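You operate a simulated robot arm through the tools that you are given. There is no shell and no other tool. Be economical: measure what you need, move in short steps, check, and stop when the job is done.

You are at the controls of a simulated robot arm. One attempt, no reset.

TASK
Zero the counter and jog the drum two turns.
Fine: switch on, low gear, the panel's jog button.

Only the result counts: the job must be done as asked and must still hold three seconds after the hand-in. Knocking over, shifting, dropping, spilling or breaking anything else fails it.

THE ROBOT
A 7-joint arm with a two-finger gripper, hanging from a carriage that runs on a rail from [-303, 4] to [2177, -31] (x, y) and turns from -4.869 to 7.138 rad about z. Base frame: it is fixed where the carriage stands at the start and does not move with it; the origin is on the floor, on the carriage's upright axis, x ahead of it, y to its left, z up. Units: mm, rad, N and s.
With the tool pointing down near the work surface it reaches from about 460 to 820 mm from the robot's upright axis, wherever it stands. Its first joint turns from -2.496 to 2.496 rad. Places, roughly: blue grease knob [2000, 1200, 1100]; brake knob [2400, 400, 1100]; display [1100, 400, 1000]; drum [3600, 800, 1000]; emergency stop [1400, 400, 800]; gear lever [1400, 800, 1300]; jog button [1400, 400, 900]; lower latch dial [600, 400, 700]; main switch [700, 400, 1000]; red grease knob [1800, 1200, 1100]; speed dial [1000, 400, 800]; turns dial [1200, 400, 800]; upper latch dial [600, 400, 1000]; yellow grease knob [2600, 400, 1100]; zero button [1100, 400, 900]. Payload 1.37 kg.
Tool frame: the origin (TCP) lies between the finger pads and is the grasp point; the fingertips stand 16 mm ahead of it; z points along the fingers, y is the line along which they close. The gripper opens to 92 mm. The gripper's body begins 74 mm behind the TCP.
Orientation is that of the tool frame in the base frame, as a unit quaternion [w, x, y, z]. With the fingers straight down and closing along the base's y, the tool's x points along the base's -x, its y along +y and its z along -z.

THE INTERFACE
- The arm moves only by the tool arm_command. Its argument "steps" is one flat list of numbers, 7 for each row, row after row: the shift along the tool's x, y, z in mm, then the turn, a rotation vector about the tool's x, y, z in rad, then the closure, from 0 (fully open) to 1 (shut). In form: [x, y, z, wx, wy, wz, claw, x, y, z, wx, wy, wz, claw, ...]. A call has 1 to 10 rows; each row shifts and turns the commanded pose from where the row before left it, along the tool's axes as they then stand. Rows are played at 5 a second. More than 50 mm and 0.15 rad between two rows, or a gripper value outside its range, and nothing of the call is played. A pose out of reach is approached as far as the arm can. The call stops where the force on the tool passes 40 N (or 10 N more than at its start, if that is more) or the arm is blocked; 0.2 s more then pass. Each finger halts on what it meets, pressing with about 26 N; the grip force reading is that of the motor and also rises with nothing between the fingers. The clock runs only during rows and for 0.2 s after the last one: add rows that do not move to give the fingers time. The reply holds the time, the measured pose of the TCP, the force on the tool along the base axes, the opening and the grip force, in the units named above and with some noise, with the torque about the TCP (base axes, N m) and any sound that the robot's microphone picked up, and new pictures: "pictures" is both (left out), scene, wrist or none.
- Cameras (640 x 400 px; columns grow to the right, rows downward): "scene" is now at [284.4, 35.9, 1645.6]; the picture's right is [0.51, -0.86, 0.00], its down [-0.69, -0.41, -0.60] and it looks along [0.52, 0.30, -0.80] (base axes); focal length 277 px, centre (320, 200). "wrist" rides on the gripper at [71, 19, -111] in the tool frame; the picture's right is [-0.26, 0.97, 0.00], its down [-0.78, -0.21, -0.59] and it looks along [-0.57, -0.15, 0.81] (tool axes); focal length 280 px, centre (320, 200). There is no depth. A picture from a camera that has moved, and an enlarged one, comes with that camera's place and axes in the base frame and with its lens.
- raise_lower(by): slides the trunk up (or, below 0, down) by that many mm; the arm and the scene camera ride with it, the base frame stays. It gives what a move gives, with no picture.
- drive_base(legs): drives the robot by 1 to 6 legs, each [ahead, left, turn to the left] in mm, mm and rad, along the robot's own axes; the way and the turn of a leg run together, so that a leg with both is an arc; at most 1500 mm and 3.142 rad a leg. The arm and the cameras ride along, it lands a little off, and it stops where it bumps. It keeps to its track: a leg is cut to what the track allows. It gives what a move gives, and a new picture of the scene camera.
- turn_head(pan, tilt): turns the head with the scene camera to pan (to the left, within 2.705 rad either way) and tilt (down, from -0.506 to 1.204), counted from straight ahead of the robot. It gives what a move gives, and a new picture of the scene camera.
- inspect(camera, box): a new picture of the part [left, top, right, bottom] of that camera's present view, enlarged. The clock stands still meanwhile.
- sign_off(): hands the job in; it is judged then, once.

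Work in short steps. Places have to be worked out from the pictures, the camera data and where the tool is seen: move nearer, look again, correct. Check each grasp and each placing, and mend what went wrong. You have 120 turns and 260 pictures in all, those below and enlarged ones among them. Open the gripper and draw the arm clear of the work before you hand the job in, unless the task says otherwise; then end with one line.

The tools are called after ">>>" as name(argument=value, ...) on one line, values as JSON. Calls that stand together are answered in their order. arm_command: Moves the arm, as the interface text tells. Its arguments: {"type":"object","properties":{"steps":{"type":"array","items":{"type":"number"}},"pictures":{"type":"string","enum":["both","scene","wrist","none"]}},"required":["steps"]} The other tools are called the same way: raise_lower (by) slides the trunk up or down; drive_base (legs) drives the base; turn_head (pan, tilt) turns the head that bears the scene camera; inspect (camera, box) takes an enlarged picture of a part of a camera's view; sign_off () hands the job in.

At the start:

```text
time: 0.0
ee_pos: [745.0, 286.9, 1189.6]
tool_rot: [0.0, 0.0, 1.0, -0.001]
ft_force: [-1.1, 0.4, 0.0]
ft_torque: [0.01, 0.04, -0.01]
opening: 92.2
gripper_force: 0.1
trunk travel left (down, up): [-300.0, 281.0]
robot x, y, heading: [1.2, 3.0, 0.001]
head pan, tilt: [0.532, 0.925]
```

scene: 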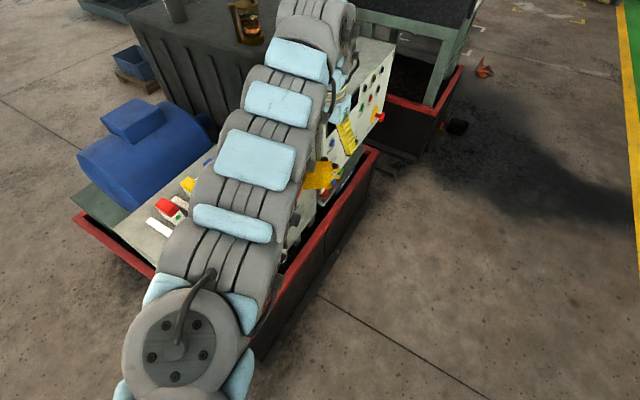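
wrist: 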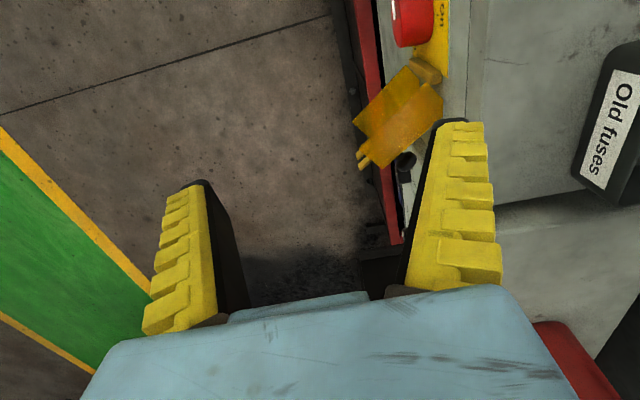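

The arm hides the panel in the scene view. I look around first, with the head panned left toward the panel.

>>> turn_head(pan=0.9, tilt=0.7)

>>> turn_head(pan=0.2, tilt=0.6)

```text
time: 0.8
ee_pos: [744.6, 285.0, 1190.4]
tool_rot: [0.0, 0.0, 1.0, 0.0]
ft_force: [0.3, -0.1, -0.1]
ft_torque: [-0.03, 0.03, 0.0]
opening: 91.9
gripper_force: 0.1
trunk travel left (down, up): [-300.0, 281.0]
robot x, y, heading: [-3.9, 2.9, -0.0]
head pan, tilt: [0.901, 0.7]
camera scene: at [273.3, 64.8, 1663.6], right [0.78, -0.62, 0.0], down [-0.4, -0.5, -0.76], along [0.48, 0.6, -0.64], focal length 277 px, centre (320, 200)
```

scene: 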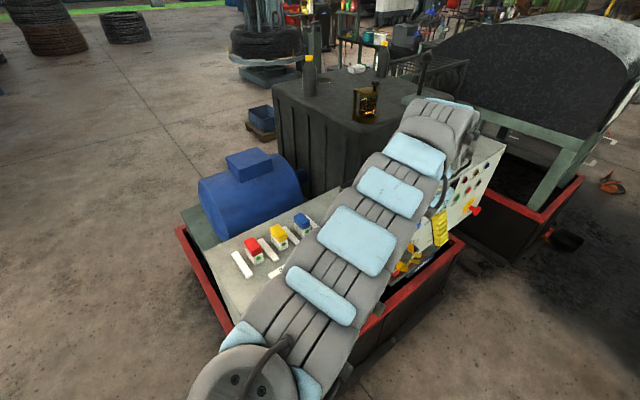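

```text
time: 1.9
ee_pos: [744.6, 285.9, 1189.8]
tool_rot: [0.0, 0.0, 1.0, 0.0]
ft_force: [0.4, 1.1, -0.4]
ft_torque: [-0.03, 0.02, 0.02]
opening: 91.7
gripper_force: 0.0
trunk travel left (down, up): [-300.0, 281.0]
robot x, y, heading: [-2.4, -2.3, -0.002]
head pan, tilt: [0.201, 0.6]
camera scene: at [307.1, 16.0, 1672.3], right [0.2, -0.98, 0.0], down [-0.55, -0.11, -0.83], along [0.81, 0.17, -0.57], focal length 277 px, centre (320, 200)
```

scene: 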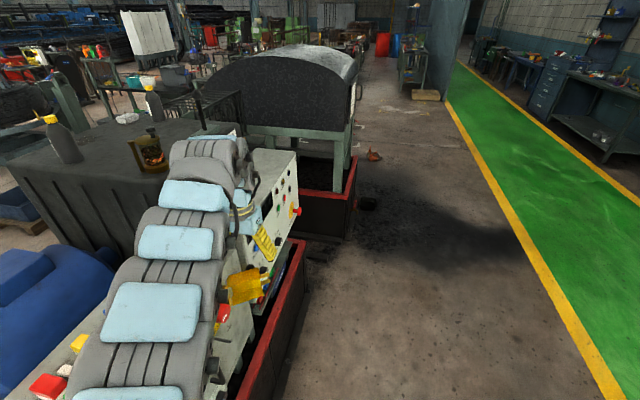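

The arm blocks the camera. I turn the carriage right, swinging the arm away from the panel over free floor, and look at the panel.

>>> drive_base(legs=[[0, 0, -1.3]])

>>> turn_head(pan=1.9, tilt=0.6)

```text
time: 5.5
ee_pos: [482.8, -636.3, 1189.6]
tool_rot: [0.0, 0.601, 0.799, -0.001]
ft_force: [-0.2, -0.1, 0.2]
ft_torque: [-0.02, 0.01, -0.02]
opening: 91.6
gripper_force: 0.0
trunk travel left (down, up): [-300.0, 281.0]
robot x, y, heading: [2.4, 2.0, -1.286]
head pan, tilt: [0.201, 0.6]
camera scene: at [102.8, -291.3, 1672.3], right [-0.89, -0.46, 0.0], down [-0.26, 0.5, -0.83], along [0.38, -0.73, -0.56], focal length 277 px, centre (320, 200)
```

scene: 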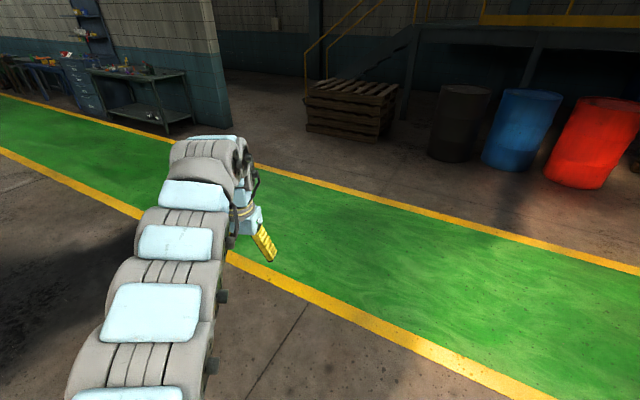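

```text
time: 7.2
ee_pos: [481.2, -635.7, 1190.1]
tool_rot: [0.0, 0.6, 0.8, 0.0]
ft_force: [0.5, 0.7, -0.3]
ft_torque: [0.0, 0.01, 0.0]
opening: 92.2
gripper_force: 0.0
trunk travel left (down, up): [-300.0, 281.0]
robot x, y, heading: [2.0, 1.1, -1.284]
head pan, tilt: [1.901, 0.6]
camera scene: at [134.1, -162.3, 1672.3], right [0.57, -0.82, 0.0], down [-0.46, -0.32, -0.83], along [0.68, 0.47, -0.56], focal length 277 px, centre (320, 200)
```

scene: 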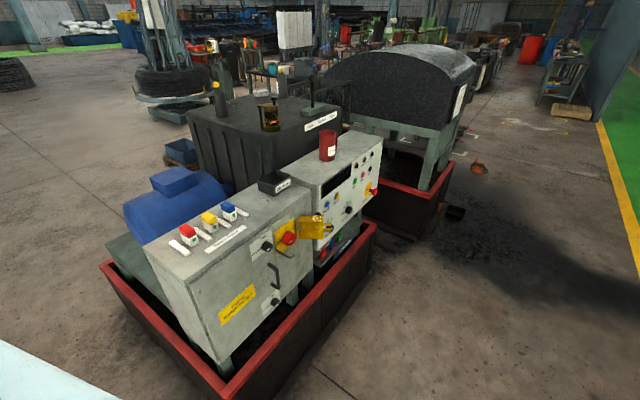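

Good view: a cabinet with main switch (yellow tag hanging on it), and a control panel. Drive along the rail to be opposite them for a frontal look.

>>> drive_base(legs=[[200, 680, 0], [0, 0, -0.29]])

>>> turn_head(pan=2.5, tilt=0.75)

>>> inspect(camera="scene", box=[160, 100, 480, 300])

```text
time: 12.0
ee_pos: [993.3, -752.0, 1189.5]
tool_rot: [0.001, 0.703, 0.712, 0.0]
ft_force: [0.2, 0.6, -0.8]
ft_torque: [-0.02, -0.01, -0.04]
opening: 91.6
gripper_force: 0.1
trunk travel left (down, up): [-300.0, 281.0]
robot x, y, heading: [698.4, -9.8, -1.563]
head pan, tilt: [1.901, 0.6]
camera scene: at [785.3, -202.1, 1672.3], right [0.33, -0.94, 0.0], down [-0.53, -0.19, -0.83], along [0.78, 0.28, -0.56], focal length 277 px, centre (320, 200)
```

scene: 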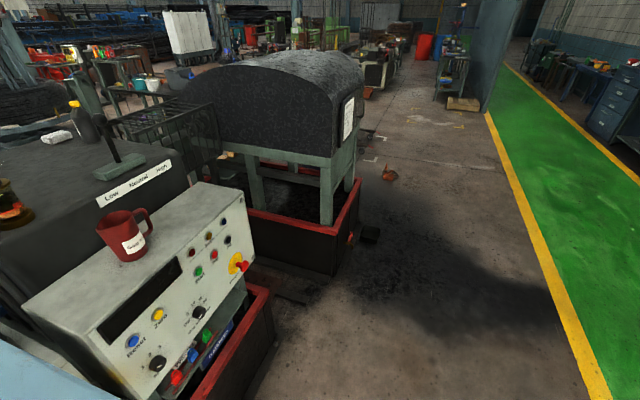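

```text
time: 13.0
ee_pos: [993.3, -751.1, 1189.2]
tool_rot: [0.0, 0.703, 0.711, 0.001]
ft_force: [0.2, -0.9, -0.7]
ft_torque: [0.01, 0.03, 0.03]
opening: 92.0
gripper_force: 0.0
trunk travel left (down, up): [-300.0, 281.0]
robot x, y, heading: [697.1, -9.0, -1.565]
head pan, tilt: [2.499, 0.75]
camera scene: at [751.0, -164.7, 1659.4], right [0.81, -0.59, 0.0], down [-0.4, -0.55, -0.73], along [0.43, 0.59, -0.68], focal length 277 px, centre (320, 200)
```

scene: 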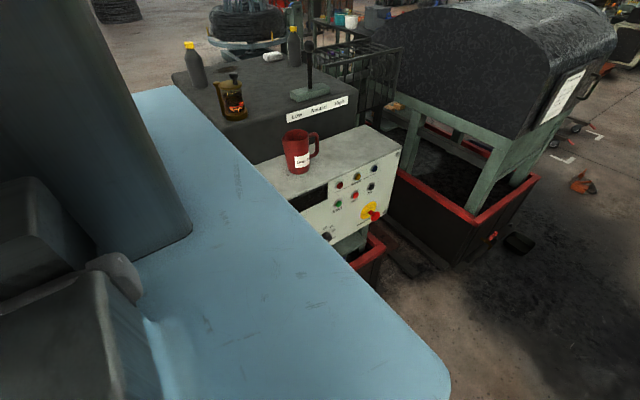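

```text
2.00 times, centred on (320, 200) of scene
camera zoom: at [751.0, -164.7, 1659.4], right [0.81, -0.59, 0.0], down [-0.4, -0.55, -0.73], along [0.43, 0.59, -0.68], focal length 555 px, centre (320, 200)
```

zoom: 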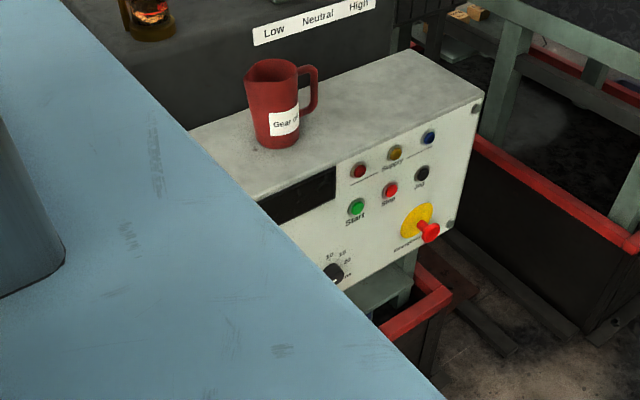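

The robot's shoulder blocks that direction. A view with pan about 2.0 from slightly left works better; I go there and enlarge.

>>> drive_base(legs=[[0, -200, 0]])

>>> turn_head(pan=2.05, tilt=0.75)

>>> inspect(camera="scene", box=[100, 100, 400, 290])

```text
time: 14.6
ee_pos: [794.5, -750.1, 1190.7]
tool_rot: [0.001, 0.703, 0.711, 0.001]
ft_force: [-0.3, 0.8, -0.6]
ft_torque: [0.04, -0.03, 0.01]
opening: 91.9
gripper_force: 0.1
trunk travel left (down, up): [-300.0, 281.0]
robot x, y, heading: [502.2, -9.0, -1.561]
head pan, tilt: [2.499, 0.75]
camera scene: at [552.8, -162.0, 1659.4], right [0.81, -0.59, 0.0], down [-0.4, -0.55, -0.73], along [0.43, 0.59, -0.68], focal length 277 px, centre (320, 200)
```

scene: 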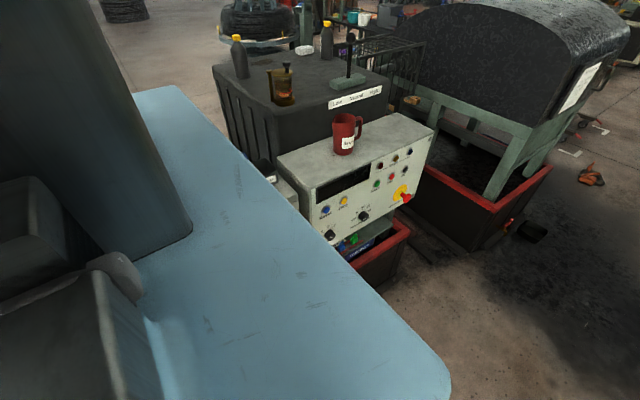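

```text
time: 15.5
ee_pos: [793.6, -749.7, 1189.5]
tool_rot: [0.0, 0.703, 0.711, 0.0]
ft_force: [-0.4, -0.5, -0.5]
ft_torque: [0.0, 0.0, -0.01]
opening: 91.8
gripper_force: 0.0
trunk travel left (down, up): [-300.0, 281.0]
robot x, y, heading: [504.1, -8.8, -1.555]
head pan, tilt: [2.051, 0.75]
camera scene: at [576.9, -189.8, 1659.4], right [0.47, -0.88, 0.0], down [-0.6, -0.32, -0.73], along [0.65, 0.34, -0.68], focal length 277 px, centre (320, 200)
```

scene: 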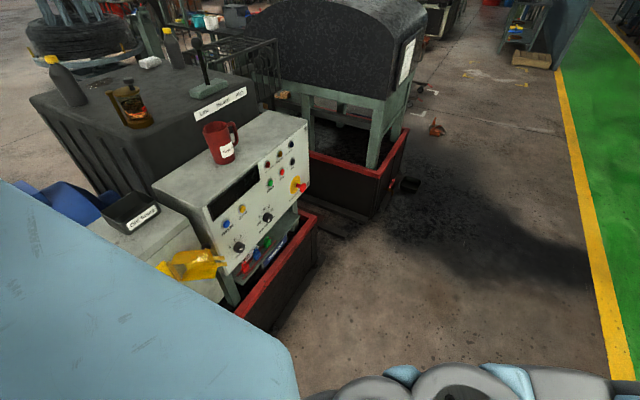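

```text
2.11 times, centred on (250, 195) of scene
camera zoom: at [576.9, -189.8, 1659.4], right [0.47, -0.88, 0.0], down [-0.6, -0.32, -0.73], along [0.65, 0.34, -0.68], focal length 584 px, centre (467, 210)
```

zoom: 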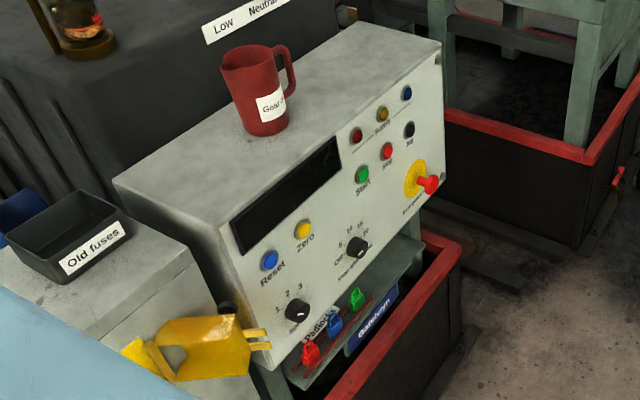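

Now look at the cabinet with the main switch from further left.

>>> drive_base(legs=[[0, -420, 0]])

>>> inspect(camera="scene", box=[60, 150, 360, 340])

```text
time: 18.1
ee_pos: [375.9, -742.3, 1189.5]
tool_rot: [0.0, 0.701, 0.713, 0.0]
ft_force: [0.2, 0.9, 0.7]
ft_torque: [0.01, 0.0, 0.0]
opening: 92.0
gripper_force: 0.1
trunk travel left (down, up): [-300.0, 281.0]
robot x, y, heading: [76.6, -0.3, -1.558]
head pan, tilt: [2.051, 0.75]
camera scene: at [154.4, -183.4, 1659.4], right [0.47, -0.88, 0.0], down [-0.6, -0.32, -0.73], along [0.64, 0.35, -0.68], focal length 277 px, centre (320, 200)
```

scene: 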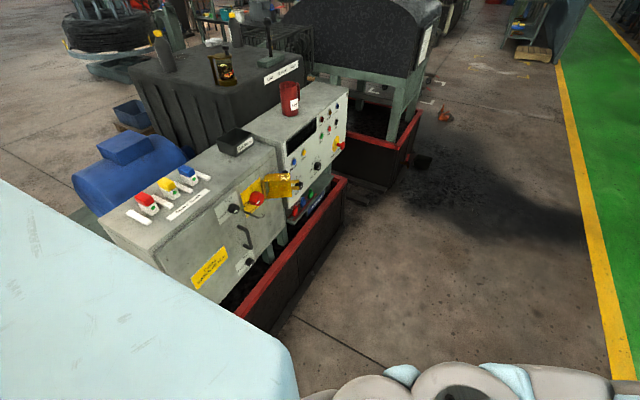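

```text
2.11 times, centred on (210, 245) of scene
camera zoom: at [154.4, -183.4, 1659.4], right [0.47, -0.88, 0.0], down [-0.6, -0.32, -0.73], along [0.64, 0.35, -0.68], focal length 584 px, centre (552, 105)
```

zoom: 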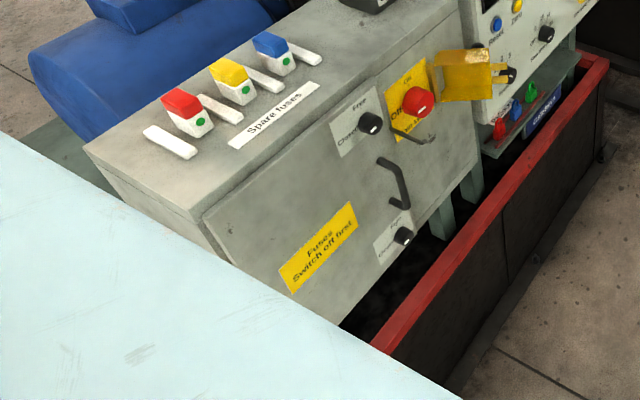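

Next, views of the drum notice, gear lever, brake and grease points from further along the rail.

>>> drive_base(legs=[[0, 1300, 0]])

>>> inspect(camera="scene", box=[0, 0, 400, 250])

```text
time: 24.6
ee_pos: [1675.7, -758.8, 1190.9]
tool_rot: [-0.001, 0.699, 0.715, 0.001]
ft_force: [0.3, -1.2, 0.9]
ft_torque: [-0.02, 0.01, 0.01]
opening: 91.9
gripper_force: 0.0
trunk travel left (down, up): [-300.0, 281.0]
robot x, y, heading: [1372.5, -19.6, -1.55]
head pan, tilt: [2.051, 0.75]
camera scene: at [1453.3, -201.5, 1659.4], right [0.48, -0.88, 0.0], down [-0.6, -0.33, -0.73], along [0.64, 0.35, -0.68], focal length 277 px, centre (320, 200)
```

scene: 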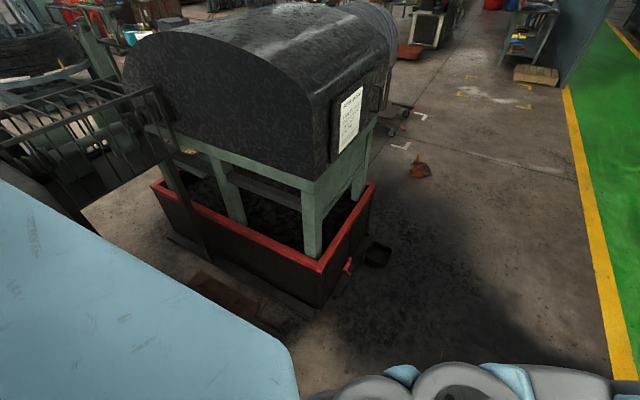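

```text
1.60 times, centred on (200, 125) of scene
camera zoom: at [1453.3, -201.5, 1659.4], right [0.48, -0.88, 0.0], down [-0.6, -0.33, -0.73], along [0.64, 0.35, -0.68], focal length 444 px, centre (512, 320)
```

zoom: 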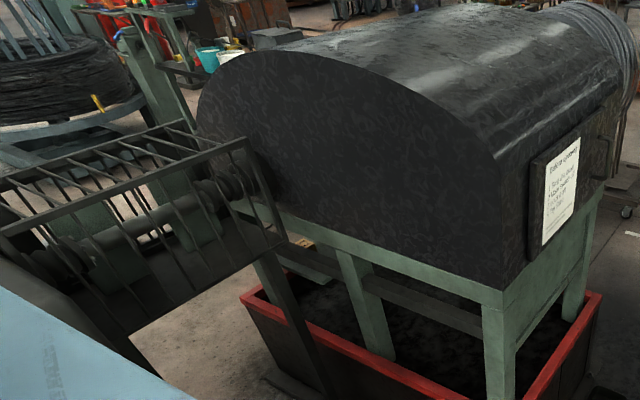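

A notice hangs on the cover. Drive to the rail's end with the head looking back at it, and enlarge.

>>> drive_base(legs=[[0, 400, 0]])

>>> turn_head(pan=2.2, tilt=0.6)

```text
time: 27.1
ee_pos: [2078.9, -764.4, 1190.7]
tool_rot: [-0.001, 0.699, 0.715, 0.0]
ft_force: [0.3, -1.5, 0.1]
ft_torque: [0.01, 0.0, -0.02]
opening: 92.2
gripper_force: 0.0
trunk travel left (down, up): [-300.0, 281.0]
robot x, y, heading: [1776.1, -23.4, -1.549]
head pan, tilt: [2.051, 0.75]
camera scene: at [1854.2, -207.0, 1659.4], right [0.48, -0.88, 0.0], down [-0.6, -0.33, -0.73], along [0.64, 0.35, -0.68], focal length 277 px, centre (320, 200)
```

scene: 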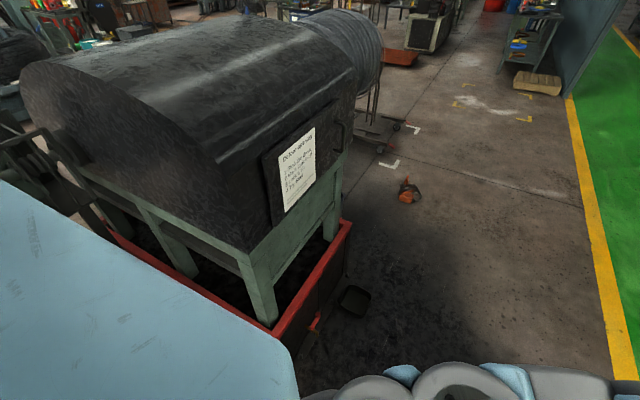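

```text
time: 27.9
ee_pos: [2079.1, -762.5, 1189.7]
tool_rot: [-0.001, 0.698, 0.716, 0.002]
ft_force: [1.0, 1.1, -0.5]
ft_torque: [-0.01, -0.02, -0.01]
opening: 92.0
gripper_force: 0.0
trunk travel left (down, up): [-300.0, 281.0]
robot x, y, heading: [1776.4, -26.5, -1.548]
head pan, tilt: [2.201, 0.6]
camera scene: at [1851.8, -193.2, 1672.2], right [0.61, -0.79, 0.0], down [-0.45, -0.34, -0.82], along [0.66, 0.5, -0.57], focal length 277 px, centre (320, 200)
```

scene: 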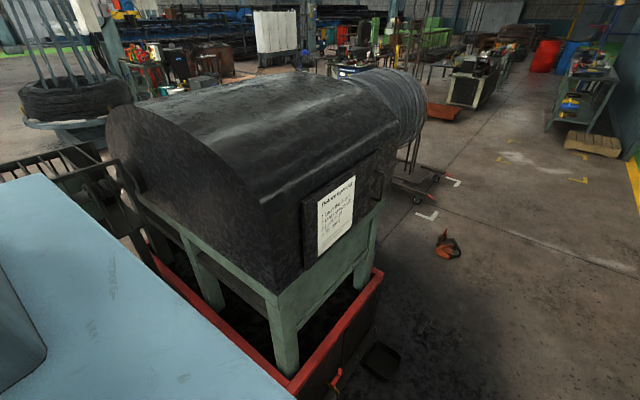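

>>> inspect(camera="scene", box=[302, 170, 382, 220])

>>> inspect(camera="scene", box=[302, 215, 382, 265])

```text
8.00 times, centred on (342, 195) of scene
camera zoom: at [1851.8, -193.2, 1672.2], right [0.61, -0.79, 0.0], down [-0.45, -0.34, -0.82], along [0.66, 0.5, -0.57], focal length 2218 px, centre (144, 240)
```

zoom: 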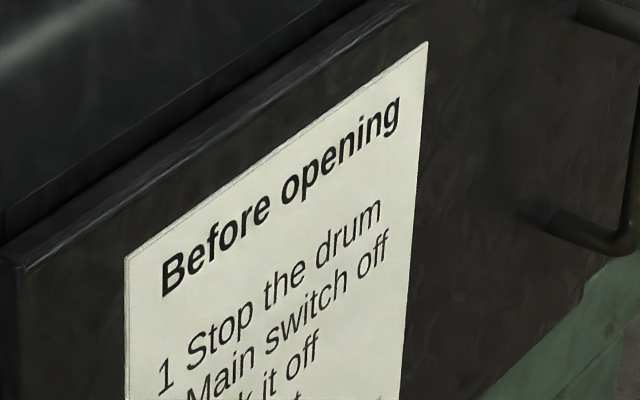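

```text
8.00 times, centred on (342, 240) of scene
camera zoom: at [1851.8, -193.2, 1672.2], right [0.61, -0.79, 0.0], down [-0.45, -0.34, -0.82], along [0.66, 0.5, -0.57], focal length 2218 px, centre (144, -120)
```

zoom: 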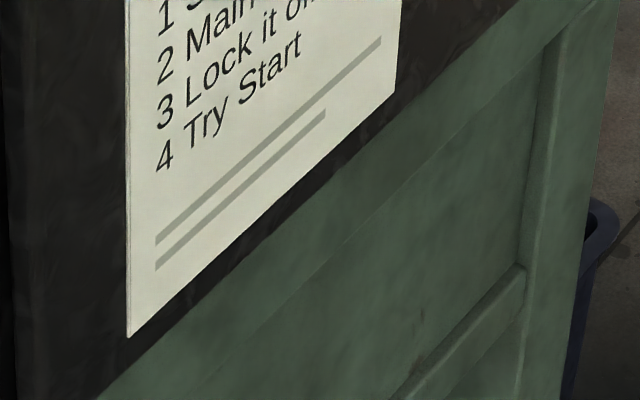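

The notice only concerns opening the cover. Now, in free space, I turn the tool to point to the robot's left (which will be +y at heading 0).

>>> arm_command(steps=[0, 0, 0, -0.15, 0, 0, 1, 0, 0, 0, -0.15, 0, 0, 1, 0, 0, 0, -0.15, 0, 0, 1, 0, 0, 0, -0.15, 0, 0, 1, 0, 0, 0, -0.15, 0, 0, 1, 0, 0, 0, -0.15, 0, 0, 1, 0, 0, 0, -0.15, 0, 0, 1, 0, 0, 0, -0.15, 0, 0, 1, 0, 0, 0, -0.15, 0, 0, 1, 0, 0, 0, -0.15, 0, 0, 1], pictures="none")

>>> drive_base(legs=[[0, -1500, 0], [0, -500, 0]])

```text
time: 30.1
ee_pos: [2079.8, -770.6, 1187.7]
tool_rot: [0.476, 0.512, 0.522, 0.488]
ft_force: [0.2, -0.4, 0.7]
ft_torque: [-0.03, 0.02, 0.01]
opening: 0.0
gripper_force: 26.0
out of reach, approached as far as the arm can: row 6, 7
trunk travel left (down, up): [-300.0, 281.0]
robot x, y, heading: [1771.6, -26.3, -1.554]
head pan, tilt: [2.201, 0.6]
```

```text
time: 40.0
ee_pos: [120.6, -734.9, 1189.2]
tool_rot: [0.469, 0.505, 0.53, 0.494]
ft_force: [0.7, 0.9, 0.5]
ft_torque: [0.03, 0.01, -0.02]
opening: 0.1
gripper_force: 25.8
trunk travel left (down, up): [-300.0, 281.0]
robot x, y, heading: [-202.9, 2.9, -1.522]
head pan, tilt: [2.201, 0.6]
camera scene: at [-123.5, -163.0, 1672.3], right [0.63, -0.78, 0.0], down [-0.44, -0.35, -0.83], along [0.64, 0.52, -0.56], focal length 277 px, centre (320, 200)
```

scene: 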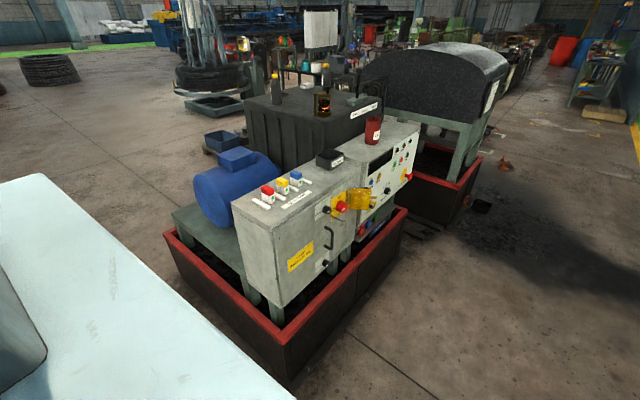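

Zoom on the switch region from here.

>>> inspect(camera="scene", box=[290, 165, 410, 240])

>>> drive_base(legs=[[0, 0, 1.45]])

>>> arm_command(steps=[0, 0, 0, 0, 0, 0, 1], pictures="wrist")

```text
5.33 times, centred on (350, 202) of scene
camera zoom: at [-123.5, -163.0, 1672.3], right [0.63, -0.78, 0.0], down [-0.44, -0.35, -0.83], along [0.64, 0.52, -0.56], focal length 1479 px, centre (160, 187)
```

zoom: 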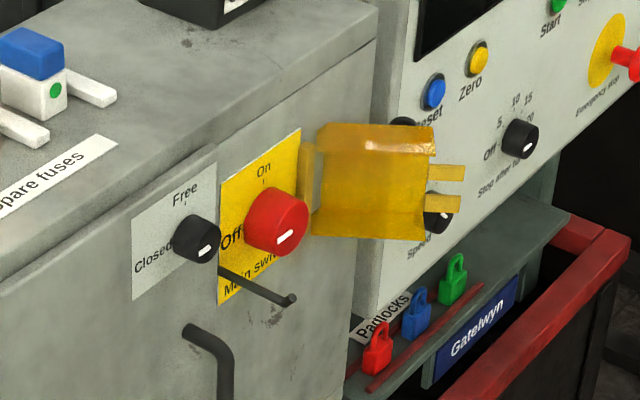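

```text
time: 43.9
ee_pos: [567.2, 238.2, 1188.6]
tool_rot: [0.023, 0.025, 0.732, 0.681]
ft_force: [-0.2, 0.1, 0.6]
ft_torque: [0.02, -0.03, 0.01]
opening: 0.0
gripper_force: 26.3
trunk travel left (down, up): [-300.0, 281.0]
robot x, y, heading: [-204.4, 4.1, -0.069]
head pan, tilt: [2.201, 0.6]
camera scene: at [-30.7, 61.1, 1672.3], right [0.85, 0.53, 0.0], down [0.3, -0.48, -0.83], along [-0.44, 0.7, -0.56], focal length 277 px, centre (320, 200)
```

scene: 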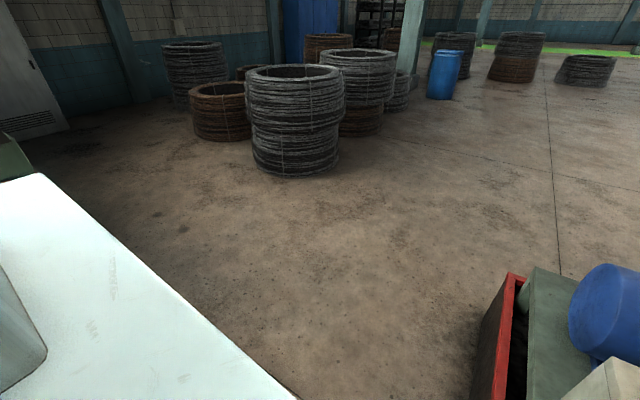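

```text
time: 44.3
ee_pos: [567.0, 237.9, 1188.5]
tool_rot: [0.022, 0.025, 0.731, 0.682]
ft_force: [-1.2, 0.6, 0.2]
ft_torque: [-0.02, 0.01, 0.0]
opening: 0.0
gripper_force: 25.9
trunk travel left (down, up): [-300.0, 281.0]
robot x, y, heading: [-203.2, 3.3, -0.067]
head pan, tilt: [2.201, 0.6]
camera wrist: at [490.1, 133.5, 1215.8], right [0.27, 0.05, 0.96], down [0.74, -0.65, -0.17], along [0.62, 0.75, -0.21], focal length 280 px, centre (320, 200)
```

wrist: 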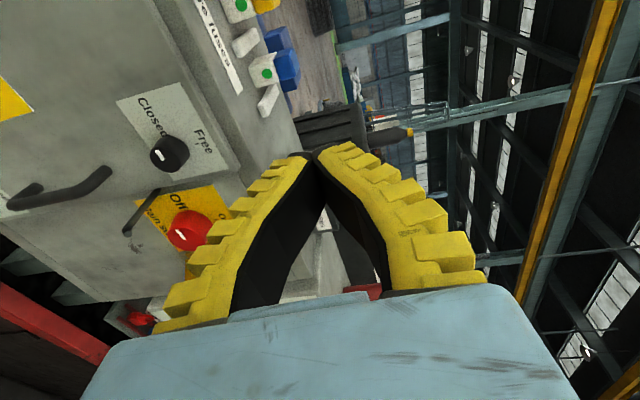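

The switch stands at Off and there is a hinged yellow guard, open. I lower the trunk 190 mm to look straight at it with the wrist camera.

>>> raise_lower(by=-190)

>>> inspect(camera="wrist", box=[0, 0, 640, 400])

>>> turn_head(pan=0.5, tilt=0.7)

```text
time: 46.4
ee_pos: [567.3, 237.6, 999.2]
tool_rot: [0.022, 0.026, 0.731, 0.681]
ft_force: [0.2, -0.4, 0.5]
ft_torque: [0.0, 0.07, -0.02]
opening: 0.2
gripper_force: 26.3
trunk travel left (down, up): [-110.0, 471.0]
robot x, y, heading: [-199.1, 3.5, -0.066]
head pan, tilt: [2.201, 0.6]
```

```text
1.00 times, centred on (320, 200) of wrist (not enlarged: the box is as wide or as high as the picture)
camera zoom: at [490.3, 133.6, 1026.0], right [0.27, 0.05, 0.96], down [0.74, -0.65, -0.17], along [0.62, 0.75, -0.21], focal length 280 px, centre (320, 200)
```

zoom: 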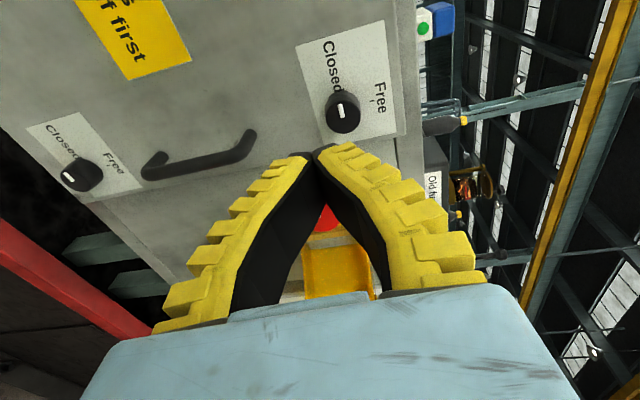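

```text
time: 48.1
ee_pos: [567.4, 237.2, 999.1]
tool_rot: [0.023, 0.026, 0.731, 0.681]
ft_force: [0.1, -0.7, 0.3]
ft_torque: [0.0, 0.02, 0.02]
opening: 0.0
gripper_force: 25.5
trunk travel left (down, up): [-110.0, 471.0]
robot x, y, heading: [-202.3, 1.2, -0.068]
head pan, tilt: [0.499, 0.7]
camera scene: at [93.5, 21.8, 1473.7], right [0.42, -0.91, 0.0], down [-0.58, -0.27, -0.76], along [0.69, 0.32, -0.64], focal length 277 px, centre (320, 200)
```

scene: 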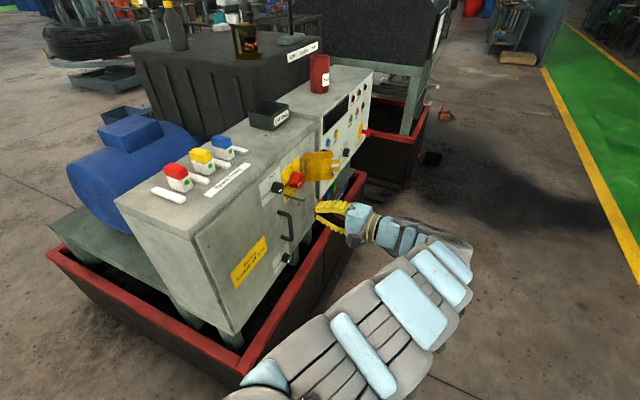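

Everything is clear. The latch dials appear Closed. I estimate the red knob near (735, 415, 930); I square the tool and slide right for a closer look.

>>> arm_command(steps=[-40, 0, 0, -0.07, 0.068, 0, 1, -40, 0, 0, 0, 0, 0, 1, -30, 0, 0, 0, 0, 0, 1, 0, 0, 0, 0, 0, 0, 1], pictures="both")

```text
time: 49.1
ee_pos: [618.5, 236.7, 1001.9]
tool_rot: [-0.002, 0.001, 0.706, 0.708]
ft_force: [-0.1, 0.5, -0.7]
ft_torque: [-0.01, -0.02, 0.01]
opening: 0.5
gripper_force: 25.8
out of reach, approached as far as the arm can: row 2, 3
trunk travel left (down, up): [-110.0, 471.0]
robot x, y, heading: [-201.0, -2.8, -0.068]
head pan, tilt: [0.499, 0.7]
camera scene: at [93.6, 22.4, 1473.7], right [0.42, -0.91, 0.0], down [-0.58, -0.27, -0.77], along [0.69, 0.32, -0.64], focal length 277 px, centre (320, 200)
camera wrist: at [547.9, 125.7, 1021.2], right [0.27, 0.0, 0.96], down [0.78, -0.59, -0.22], along [0.57, 0.81, -0.16], focal length 280 px, centre (320, 200)
```

scene: 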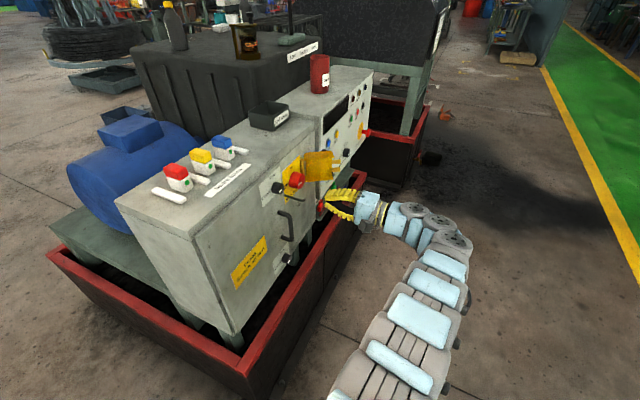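
wrist: 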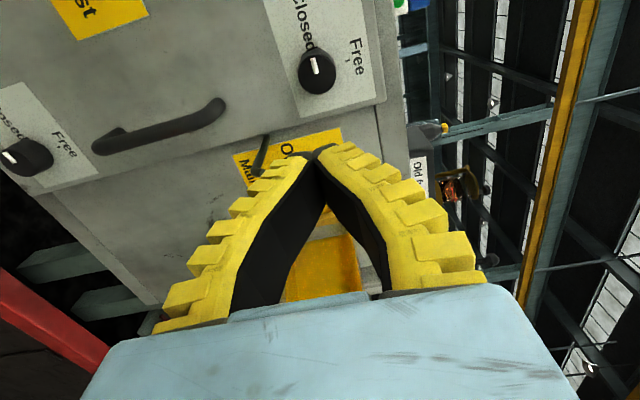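

The arm is at full stretch; I drive the carriage +x by 200 mm so it has freedom, which takes the tool about 120 further... with the tool first drawn back −x.

>>> drive_base(legs=[[120, 8, 0]])

>>> inspect(camera="wrist", box=[0, 0, 640, 400])

```text
time: 50.4
ee_pos: [742.0, 231.9, 1002.8]
tool_rot: [0.0, 0.002, 0.708, 0.707]
ft_force: [-0.2, 0.5, 0.5]
ft_torque: [-0.02, -0.04, 0.05]
opening: 0.0
gripper_force: 26.4
trunk travel left (down, up): [-110.0, 471.0]
robot x, y, heading: [-80.2, 0.6, -0.069]
head pan, tilt: [0.499, 0.7]
camera scene: at [217.0, 19.2, 1473.8], right [0.42, -0.91, 0.0], down [-0.59, -0.27, -0.77], along [0.7, 0.32, -0.64], focal length 277 px, centre (320, 200)
```

scene: 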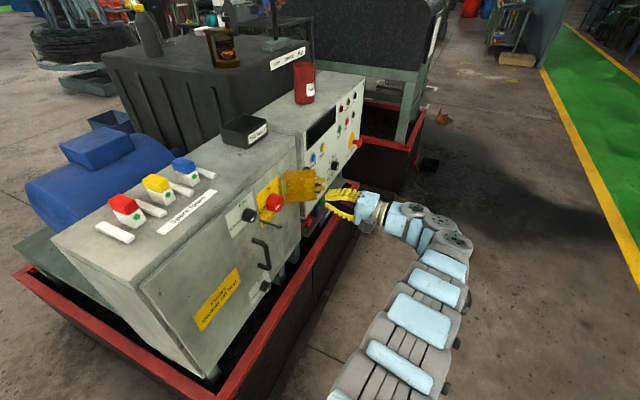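

```text
1.00 times, centred on (320, 200) of wrist (not enlarged: the box is as wide or as high as the picture)
camera zoom: at [671.8, 120.3, 1021.3], right [0.27, 0.0, 0.96], down [0.78, -0.59, -0.21], along [0.57, 0.81, -0.16], focal length 280 px, centre (320, 200)
```

zoom: 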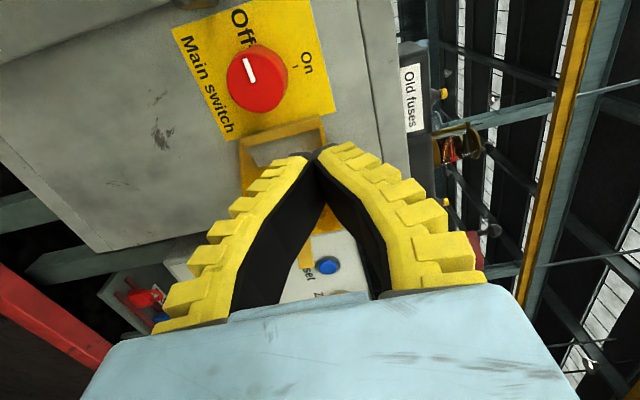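

The red knob's face is at about (715, 396, 949), with a staple rod left of it and the open guard to the right. I line up in front of it at y≈300 with the gripper part open and look again.

>>> arm_command(steps=[27, -27, 0, 0, 0, 0, 0.2, 0, -27, 20, 0, 0, 0, 0.2, 0, 0, 20, 0, 0, 0, 0.2, 0, 0, 0, 0, 0, 0, 0.2], pictures="both")

>>> inspect(camera="scene", box=[200, 150, 360, 250])

```text
time: 51.4
ee_pos: [715.8, 271.7, 948.3]
tool_rot: [-0.001, 0.002, 0.707, 0.707]
ft_force: [0.7, -0.3, -0.2]
ft_torque: [-0.01, 0.0, 0.02]
opening: 75.6
gripper_force: 1.9
trunk travel left (down, up): [-110.0, 471.0]
robot x, y, heading: [-78.9, 3.0, -0.078]
head pan, tilt: [0.499, 0.7]
camera scene: at [216.7, 19.2, 1473.7], right [0.42, -0.91, 0.0], down [-0.59, -0.27, -0.76], along [0.7, 0.32, -0.64], focal length 277 px, centre (320, 200)
camera wrist: at [645.1, 160.4, 967.6], right [0.27, 0.0, 0.96], down [0.78, -0.59, -0.21], along [0.57, 0.81, -0.16], focal length 280 px, centre (320, 200)
```

scene: 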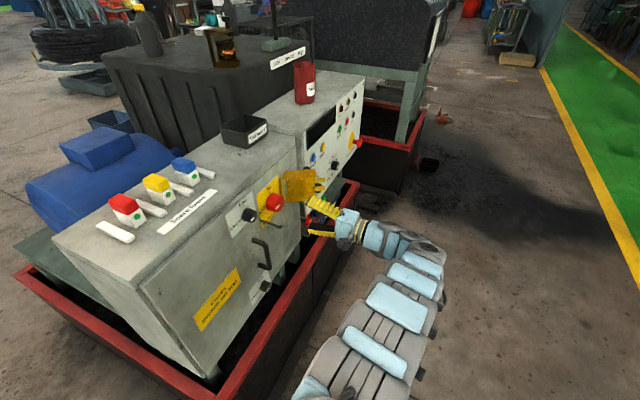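
wrist: 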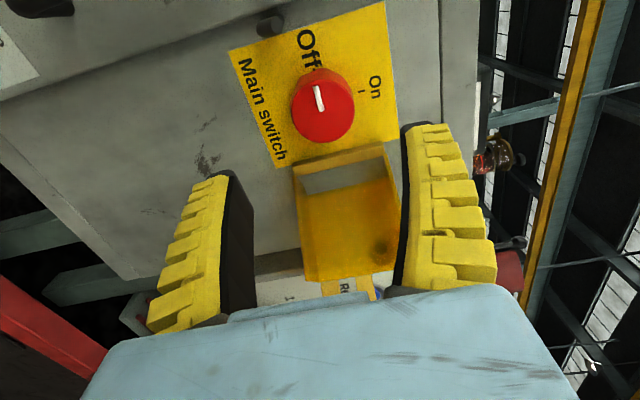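

```text
4.00 times, centred on (280, 200) of scene
camera zoom: at [216.7, 19.2, 1473.7], right [0.42, -0.91, 0.0], down [-0.59, -0.27, -0.76], along [0.7, 0.32, -0.64], focal length 1109 px, centre (480, 200)
```

zoom: 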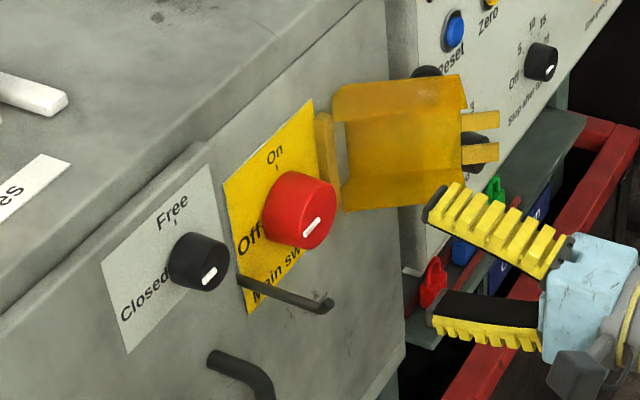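

Refined: knob face (716.5, 387, 950), Ø≈48 mm, pointer at Off; rod end at (649, 330, 944). I roll the tool −45° so that the 90° turn runs from −45° to +45°, keeping clear of rod and guard.

>>> arm_command(steps=[0, 0, 0, 0, 0, -0.131, 0.2, 0, 0, 0, 0, 0, -0.131, 0.2, 0, 0, 0, 0, 0, -0.131, 0.2, 0, 0, 0, 0, 0, -0.131, 0.2, 0, 0, 0, 0, 0, -0.131, 0.2, 0, 0, 0, 0, 0, -0.13, 0.2, 0, 0, 30, 0, 0, 0, 0.2, 0, 0, 20, 0, 0, 0, 0.2, 0, 0, 0, 0, 0, 0, 0.2])

```text
time: 53.4
ee_pos: [713.4, 319.3, 947.6]
tool_rot: [0.27, -0.269, 0.654, 0.654]
ft_force: [-0.2, 0.0, -0.9]
ft_torque: [0.0, -0.01, 0.02]
opening: 75.2
gripper_force: 1.7
trunk travel left (down, up): [-110.0, 471.0]
robot x, y, heading: [-80.4, 2.8, -0.07]
head pan, tilt: [0.499, 0.7]
camera scene: at [216.7, 19.1, 1473.7], right [0.42, -0.91, 0.0], down [-0.59, -0.27, -0.76], along [0.7, 0.32, -0.64], focal length 277 px, centre (320, 200)
camera wrist: at [649.8, 209.5, 911.4], right [-0.49, 0.0, 0.87], down [0.7, -0.59, 0.4], along [0.51, 0.81, 0.29], focal length 280 px, centre (320, 200)
```

scene: 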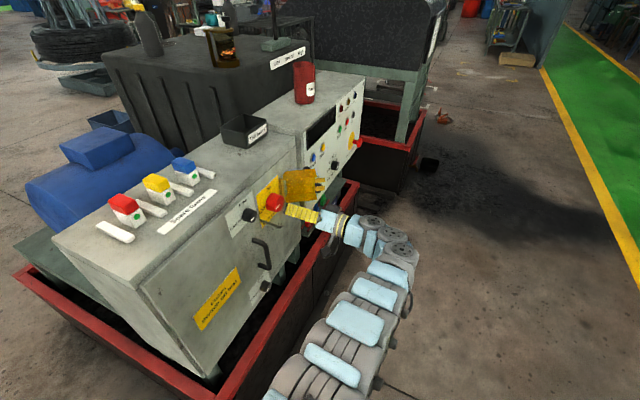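
wrist: 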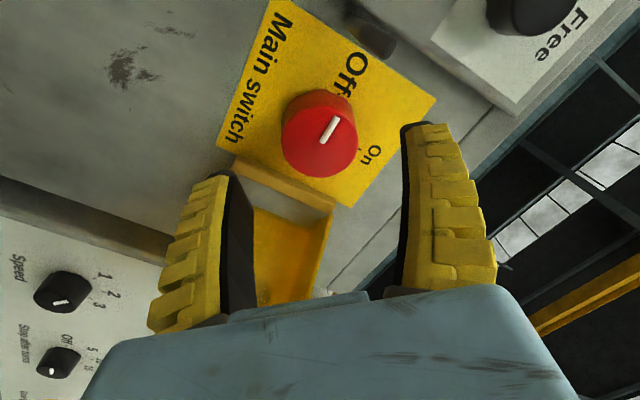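

Knob well centred between the fingers (correction ~4 mm). Advance to y≈389 and close.

>>> arm_command(steps=[-4.5, -1, 25, 0, 0, 0, 0.2, 0, 0, 25, 0, 0, 0, 0.2, 0, 0, 18, 0, 0, 0, 0.2, 0, 0, 0, 0, 0, 0, 0.2])

```text
time: 54.4
ee_pos: [717.8, 389.2, 949.6]
tool_rot: [0.27, -0.268, 0.655, 0.653]
ft_force: [0.2, -0.2, 0.4]
ft_torque: [-0.02, 0.0, 0.01]
opening: 75.3
gripper_force: 1.3
trunk travel left (down, up): [-110.0, 471.0]
robot x, y, heading: [-79.0, 2.0, -0.071]
head pan, tilt: [0.499, 0.7]
camera scene: at [216.7, 19.0, 1473.6], right [0.42, -0.91, 0.0], down [-0.59, -0.27, -0.76], along [0.7, 0.32, -0.64], focal length 277 px, centre (320, 200)
camera wrist: at [654.7, 278.1, 912.9], right [-0.49, 0.0, 0.87], down [0.7, -0.59, 0.4], along [0.52, 0.81, 0.29], focal length 280 px, centre (320, 200)
```

scene: 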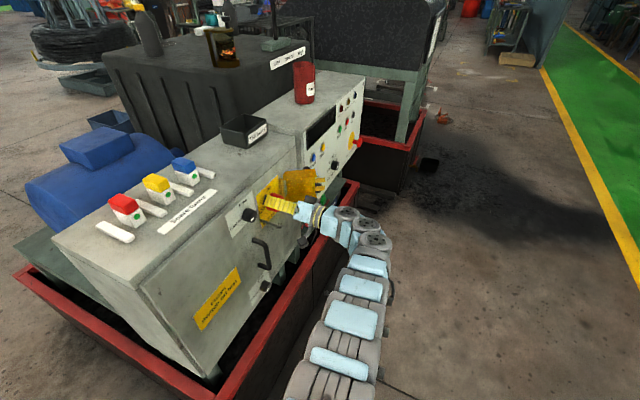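
wrist: 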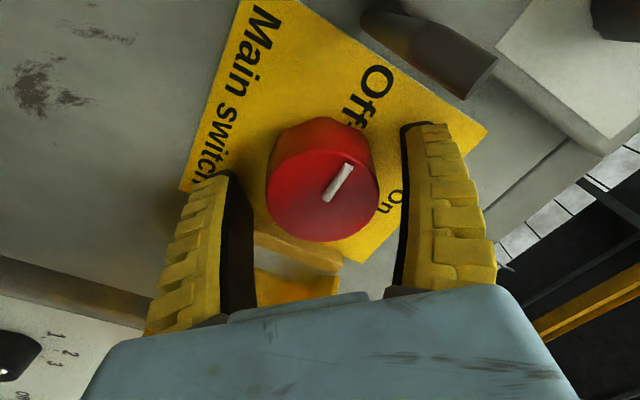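

Knob between the fingers, no contact yet. Close on it.

>>> arm_command(steps=[0, 0, 5, 0, 0, 0, 0.4, 0, 0, 0, 0, 0, 0, 1, 0, 0, 0, 0, 0, 0, 1, 0, 0, 0, 0, 0, 0, 1], pictures="wrist")

```text
time: 55.4
ee_pos: [717.8, 392.8, 950.7]
tool_rot: [0.271, -0.269, 0.654, 0.653]
ft_force: [-4.7, -9.7, 9.4]
ft_torque: [0.19, 0.01, 0.01]
opening: 45.1
gripper_force: 27.9
trunk travel left (down, up): [-110.0, 471.0]
robot x, y, heading: [-82.1, -1.8, -0.071]
head pan, tilt: [0.499, 0.7]
camera wrist: at [655.0, 281.8, 914.2], right [-0.5, 0.0, 0.87], down [0.7, -0.59, 0.4], along [0.51, 0.81, 0.29], focal length 280 px, centre (320, 200)
```

wrist: 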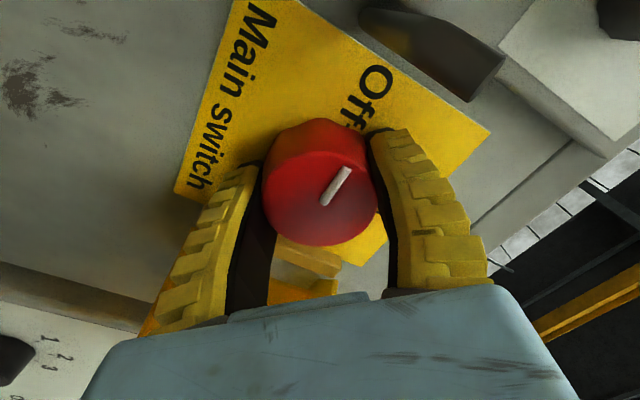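

Gripped at 45 mm. Turn clockwise (+z) 90°, easing back 2 mm from the plate.

>>> arm_command(steps=[0, 0, -2, 0, 0, 0.1, 1, 0, 0, 0, 0, 0, 0.15, 1, 0, 0, 0, 0, 0, 0.15, 1, 0, 0, 0, 0, 0, 0.15, 1, 0, 0, 0, 0, 0, 0.15, 1, 0, 0, 0, 0, 0, 0.15, 1, 0, 0, 0, 0, 0, 0.15, 1], pictures="wrist")

```text
time: 57.0
ee_pos: [718.0, 391.5, 949.3]
tool_rot: [-0.076, 0.079, 0.703, 0.703]
ft_force: [-1.7, -0.5, 3.9]
ft_torque: [0.38, 0.02, 0.08]
opening: 44.9
gripper_force: 27.5
trunk travel left (down, up): [-110.0, 471.0]
robot x, y, heading: [-80.2, -0.2, -0.072]
head pan, tilt: [0.499, 0.7]
camera wrist: at [653.9, 281.7, 984.0], right [0.47, 0.0, 0.88], down [0.71, -0.59, -0.38], along [0.52, 0.81, -0.28], focal length 280 px, centre (320, 200)
```

wrist: 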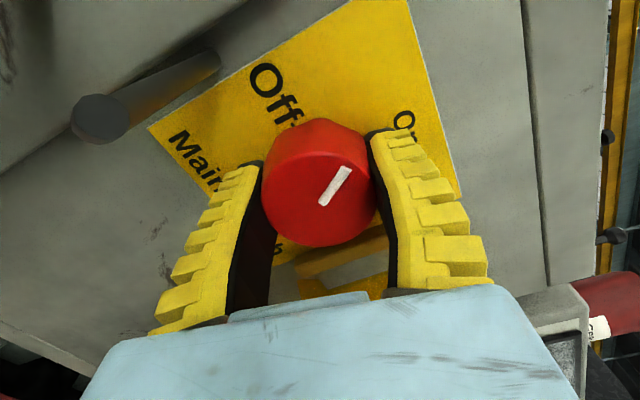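

It turns with the hand. Another 0.57 rad.

>>> arm_command(steps=[0, 0, 0, 0, 0, 0.15, 1, 0, 0, 0, 0, 0, 0.15, 1, 0, 0, 0, 0, 0, 0.15, 1, 0, 0, 0, 0, 0, 0.12, 1, 0, 0, 0, 0, 0, 0, 1], pictures="wrist")

```text
time: 58.2
ee_pos: [717.4, 392.4, 950.2]
tool_rot: [-0.27, 0.273, 0.652, 0.653]
ft_force: [-1.7, 0.4, 2.2]
ft_torque: [0.25, -0.04, -0.12]
opening: 44.9
gripper_force: 28.0
trunk travel left (down, up): [-110.0, 471.0]
robot x, y, heading: [-84.0, 1.1, -0.071]
head pan, tilt: [0.499, 0.7]
camera wrist: at [682.4, 281.5, 1013.4], right [0.87, 0.0, 0.49], down [0.4, -0.59, -0.7], along [0.29, 0.81, -0.51], focal length 280 px, centre (320, 200)
```

wrist: 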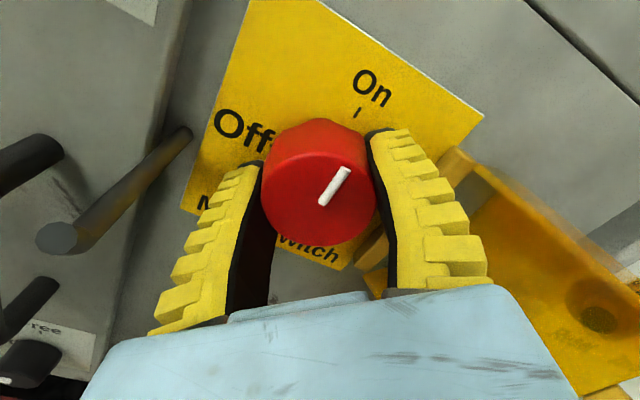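

Pointer now points straight up at On. Release, retract 120 mm, then check the panel lamps.

>>> arm_command(steps=[0, 0, 0, 0, 0, 0, 0.25, 0, 0, 0, 0, 0, 0, 0.25, 0, 0, -40, 0, 0, 0, 0.25, 0, 0, -40, 0, 0, 0, 0.25, 0, 0, -40, 0, 0, 0, 0.25, 0, 0, -20, 0, 0, 0, 0.25])

>>> inspect(camera="scene", box=[240, 80, 400, 180])

```text
time: 59.6
ee_pos: [718.7, 250.5, 948.5]
tool_rot: [-0.27, 0.272, 0.653, 0.653]
ft_force: [0.3, 0.1, -0.8]
ft_torque: [-0.01, 0.01, 0.01]
opening: 71.1
gripper_force: 2.1
trunk travel left (down, up): [-110.0, 471.0]
robot x, y, heading: [-80.3, 2.4, -0.07]
head pan, tilt: [0.499, 0.7]
camera scene: at [216.7, 19.0, 1473.6], right [0.42, -0.91, 0.0], down [-0.59, -0.27, -0.76], along [0.7, 0.32, -0.64], focal length 277 px, centre (320, 200)
camera wrist: at [682.5, 139.6, 1012.2], right [0.87, 0.0, 0.5], down [0.4, -0.59, -0.7], along [0.29, 0.81, -0.51], focal length 280 px, centre (320, 200)
```

scene: 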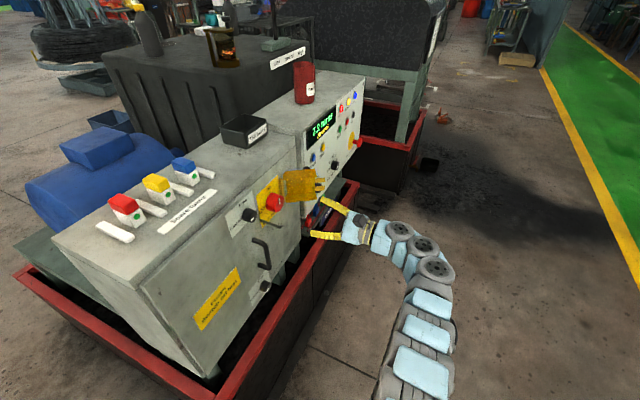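
wrist: 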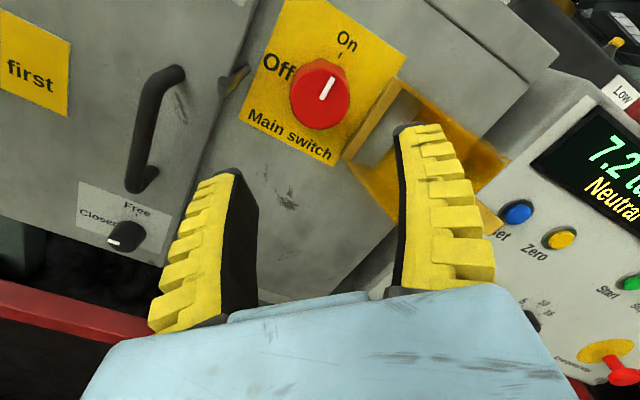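

```text
4.00 times, centred on (320, 130) of scene
camera zoom: at [216.7, 19.0, 1473.6], right [0.42, -0.91, 0.0], down [-0.59, -0.27, -0.76], along [0.7, 0.32, -0.64], focal length 1109 px, centre (320, 480)
```

zoom: 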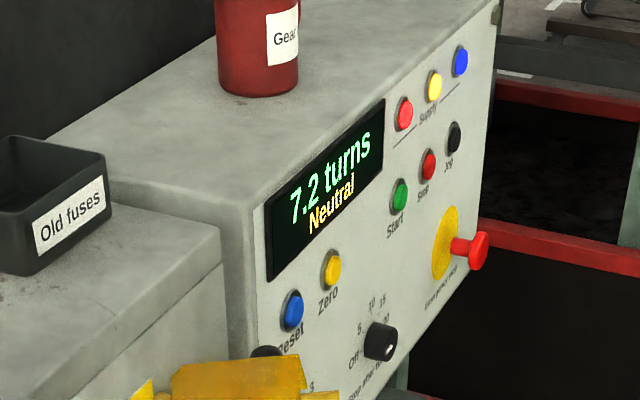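

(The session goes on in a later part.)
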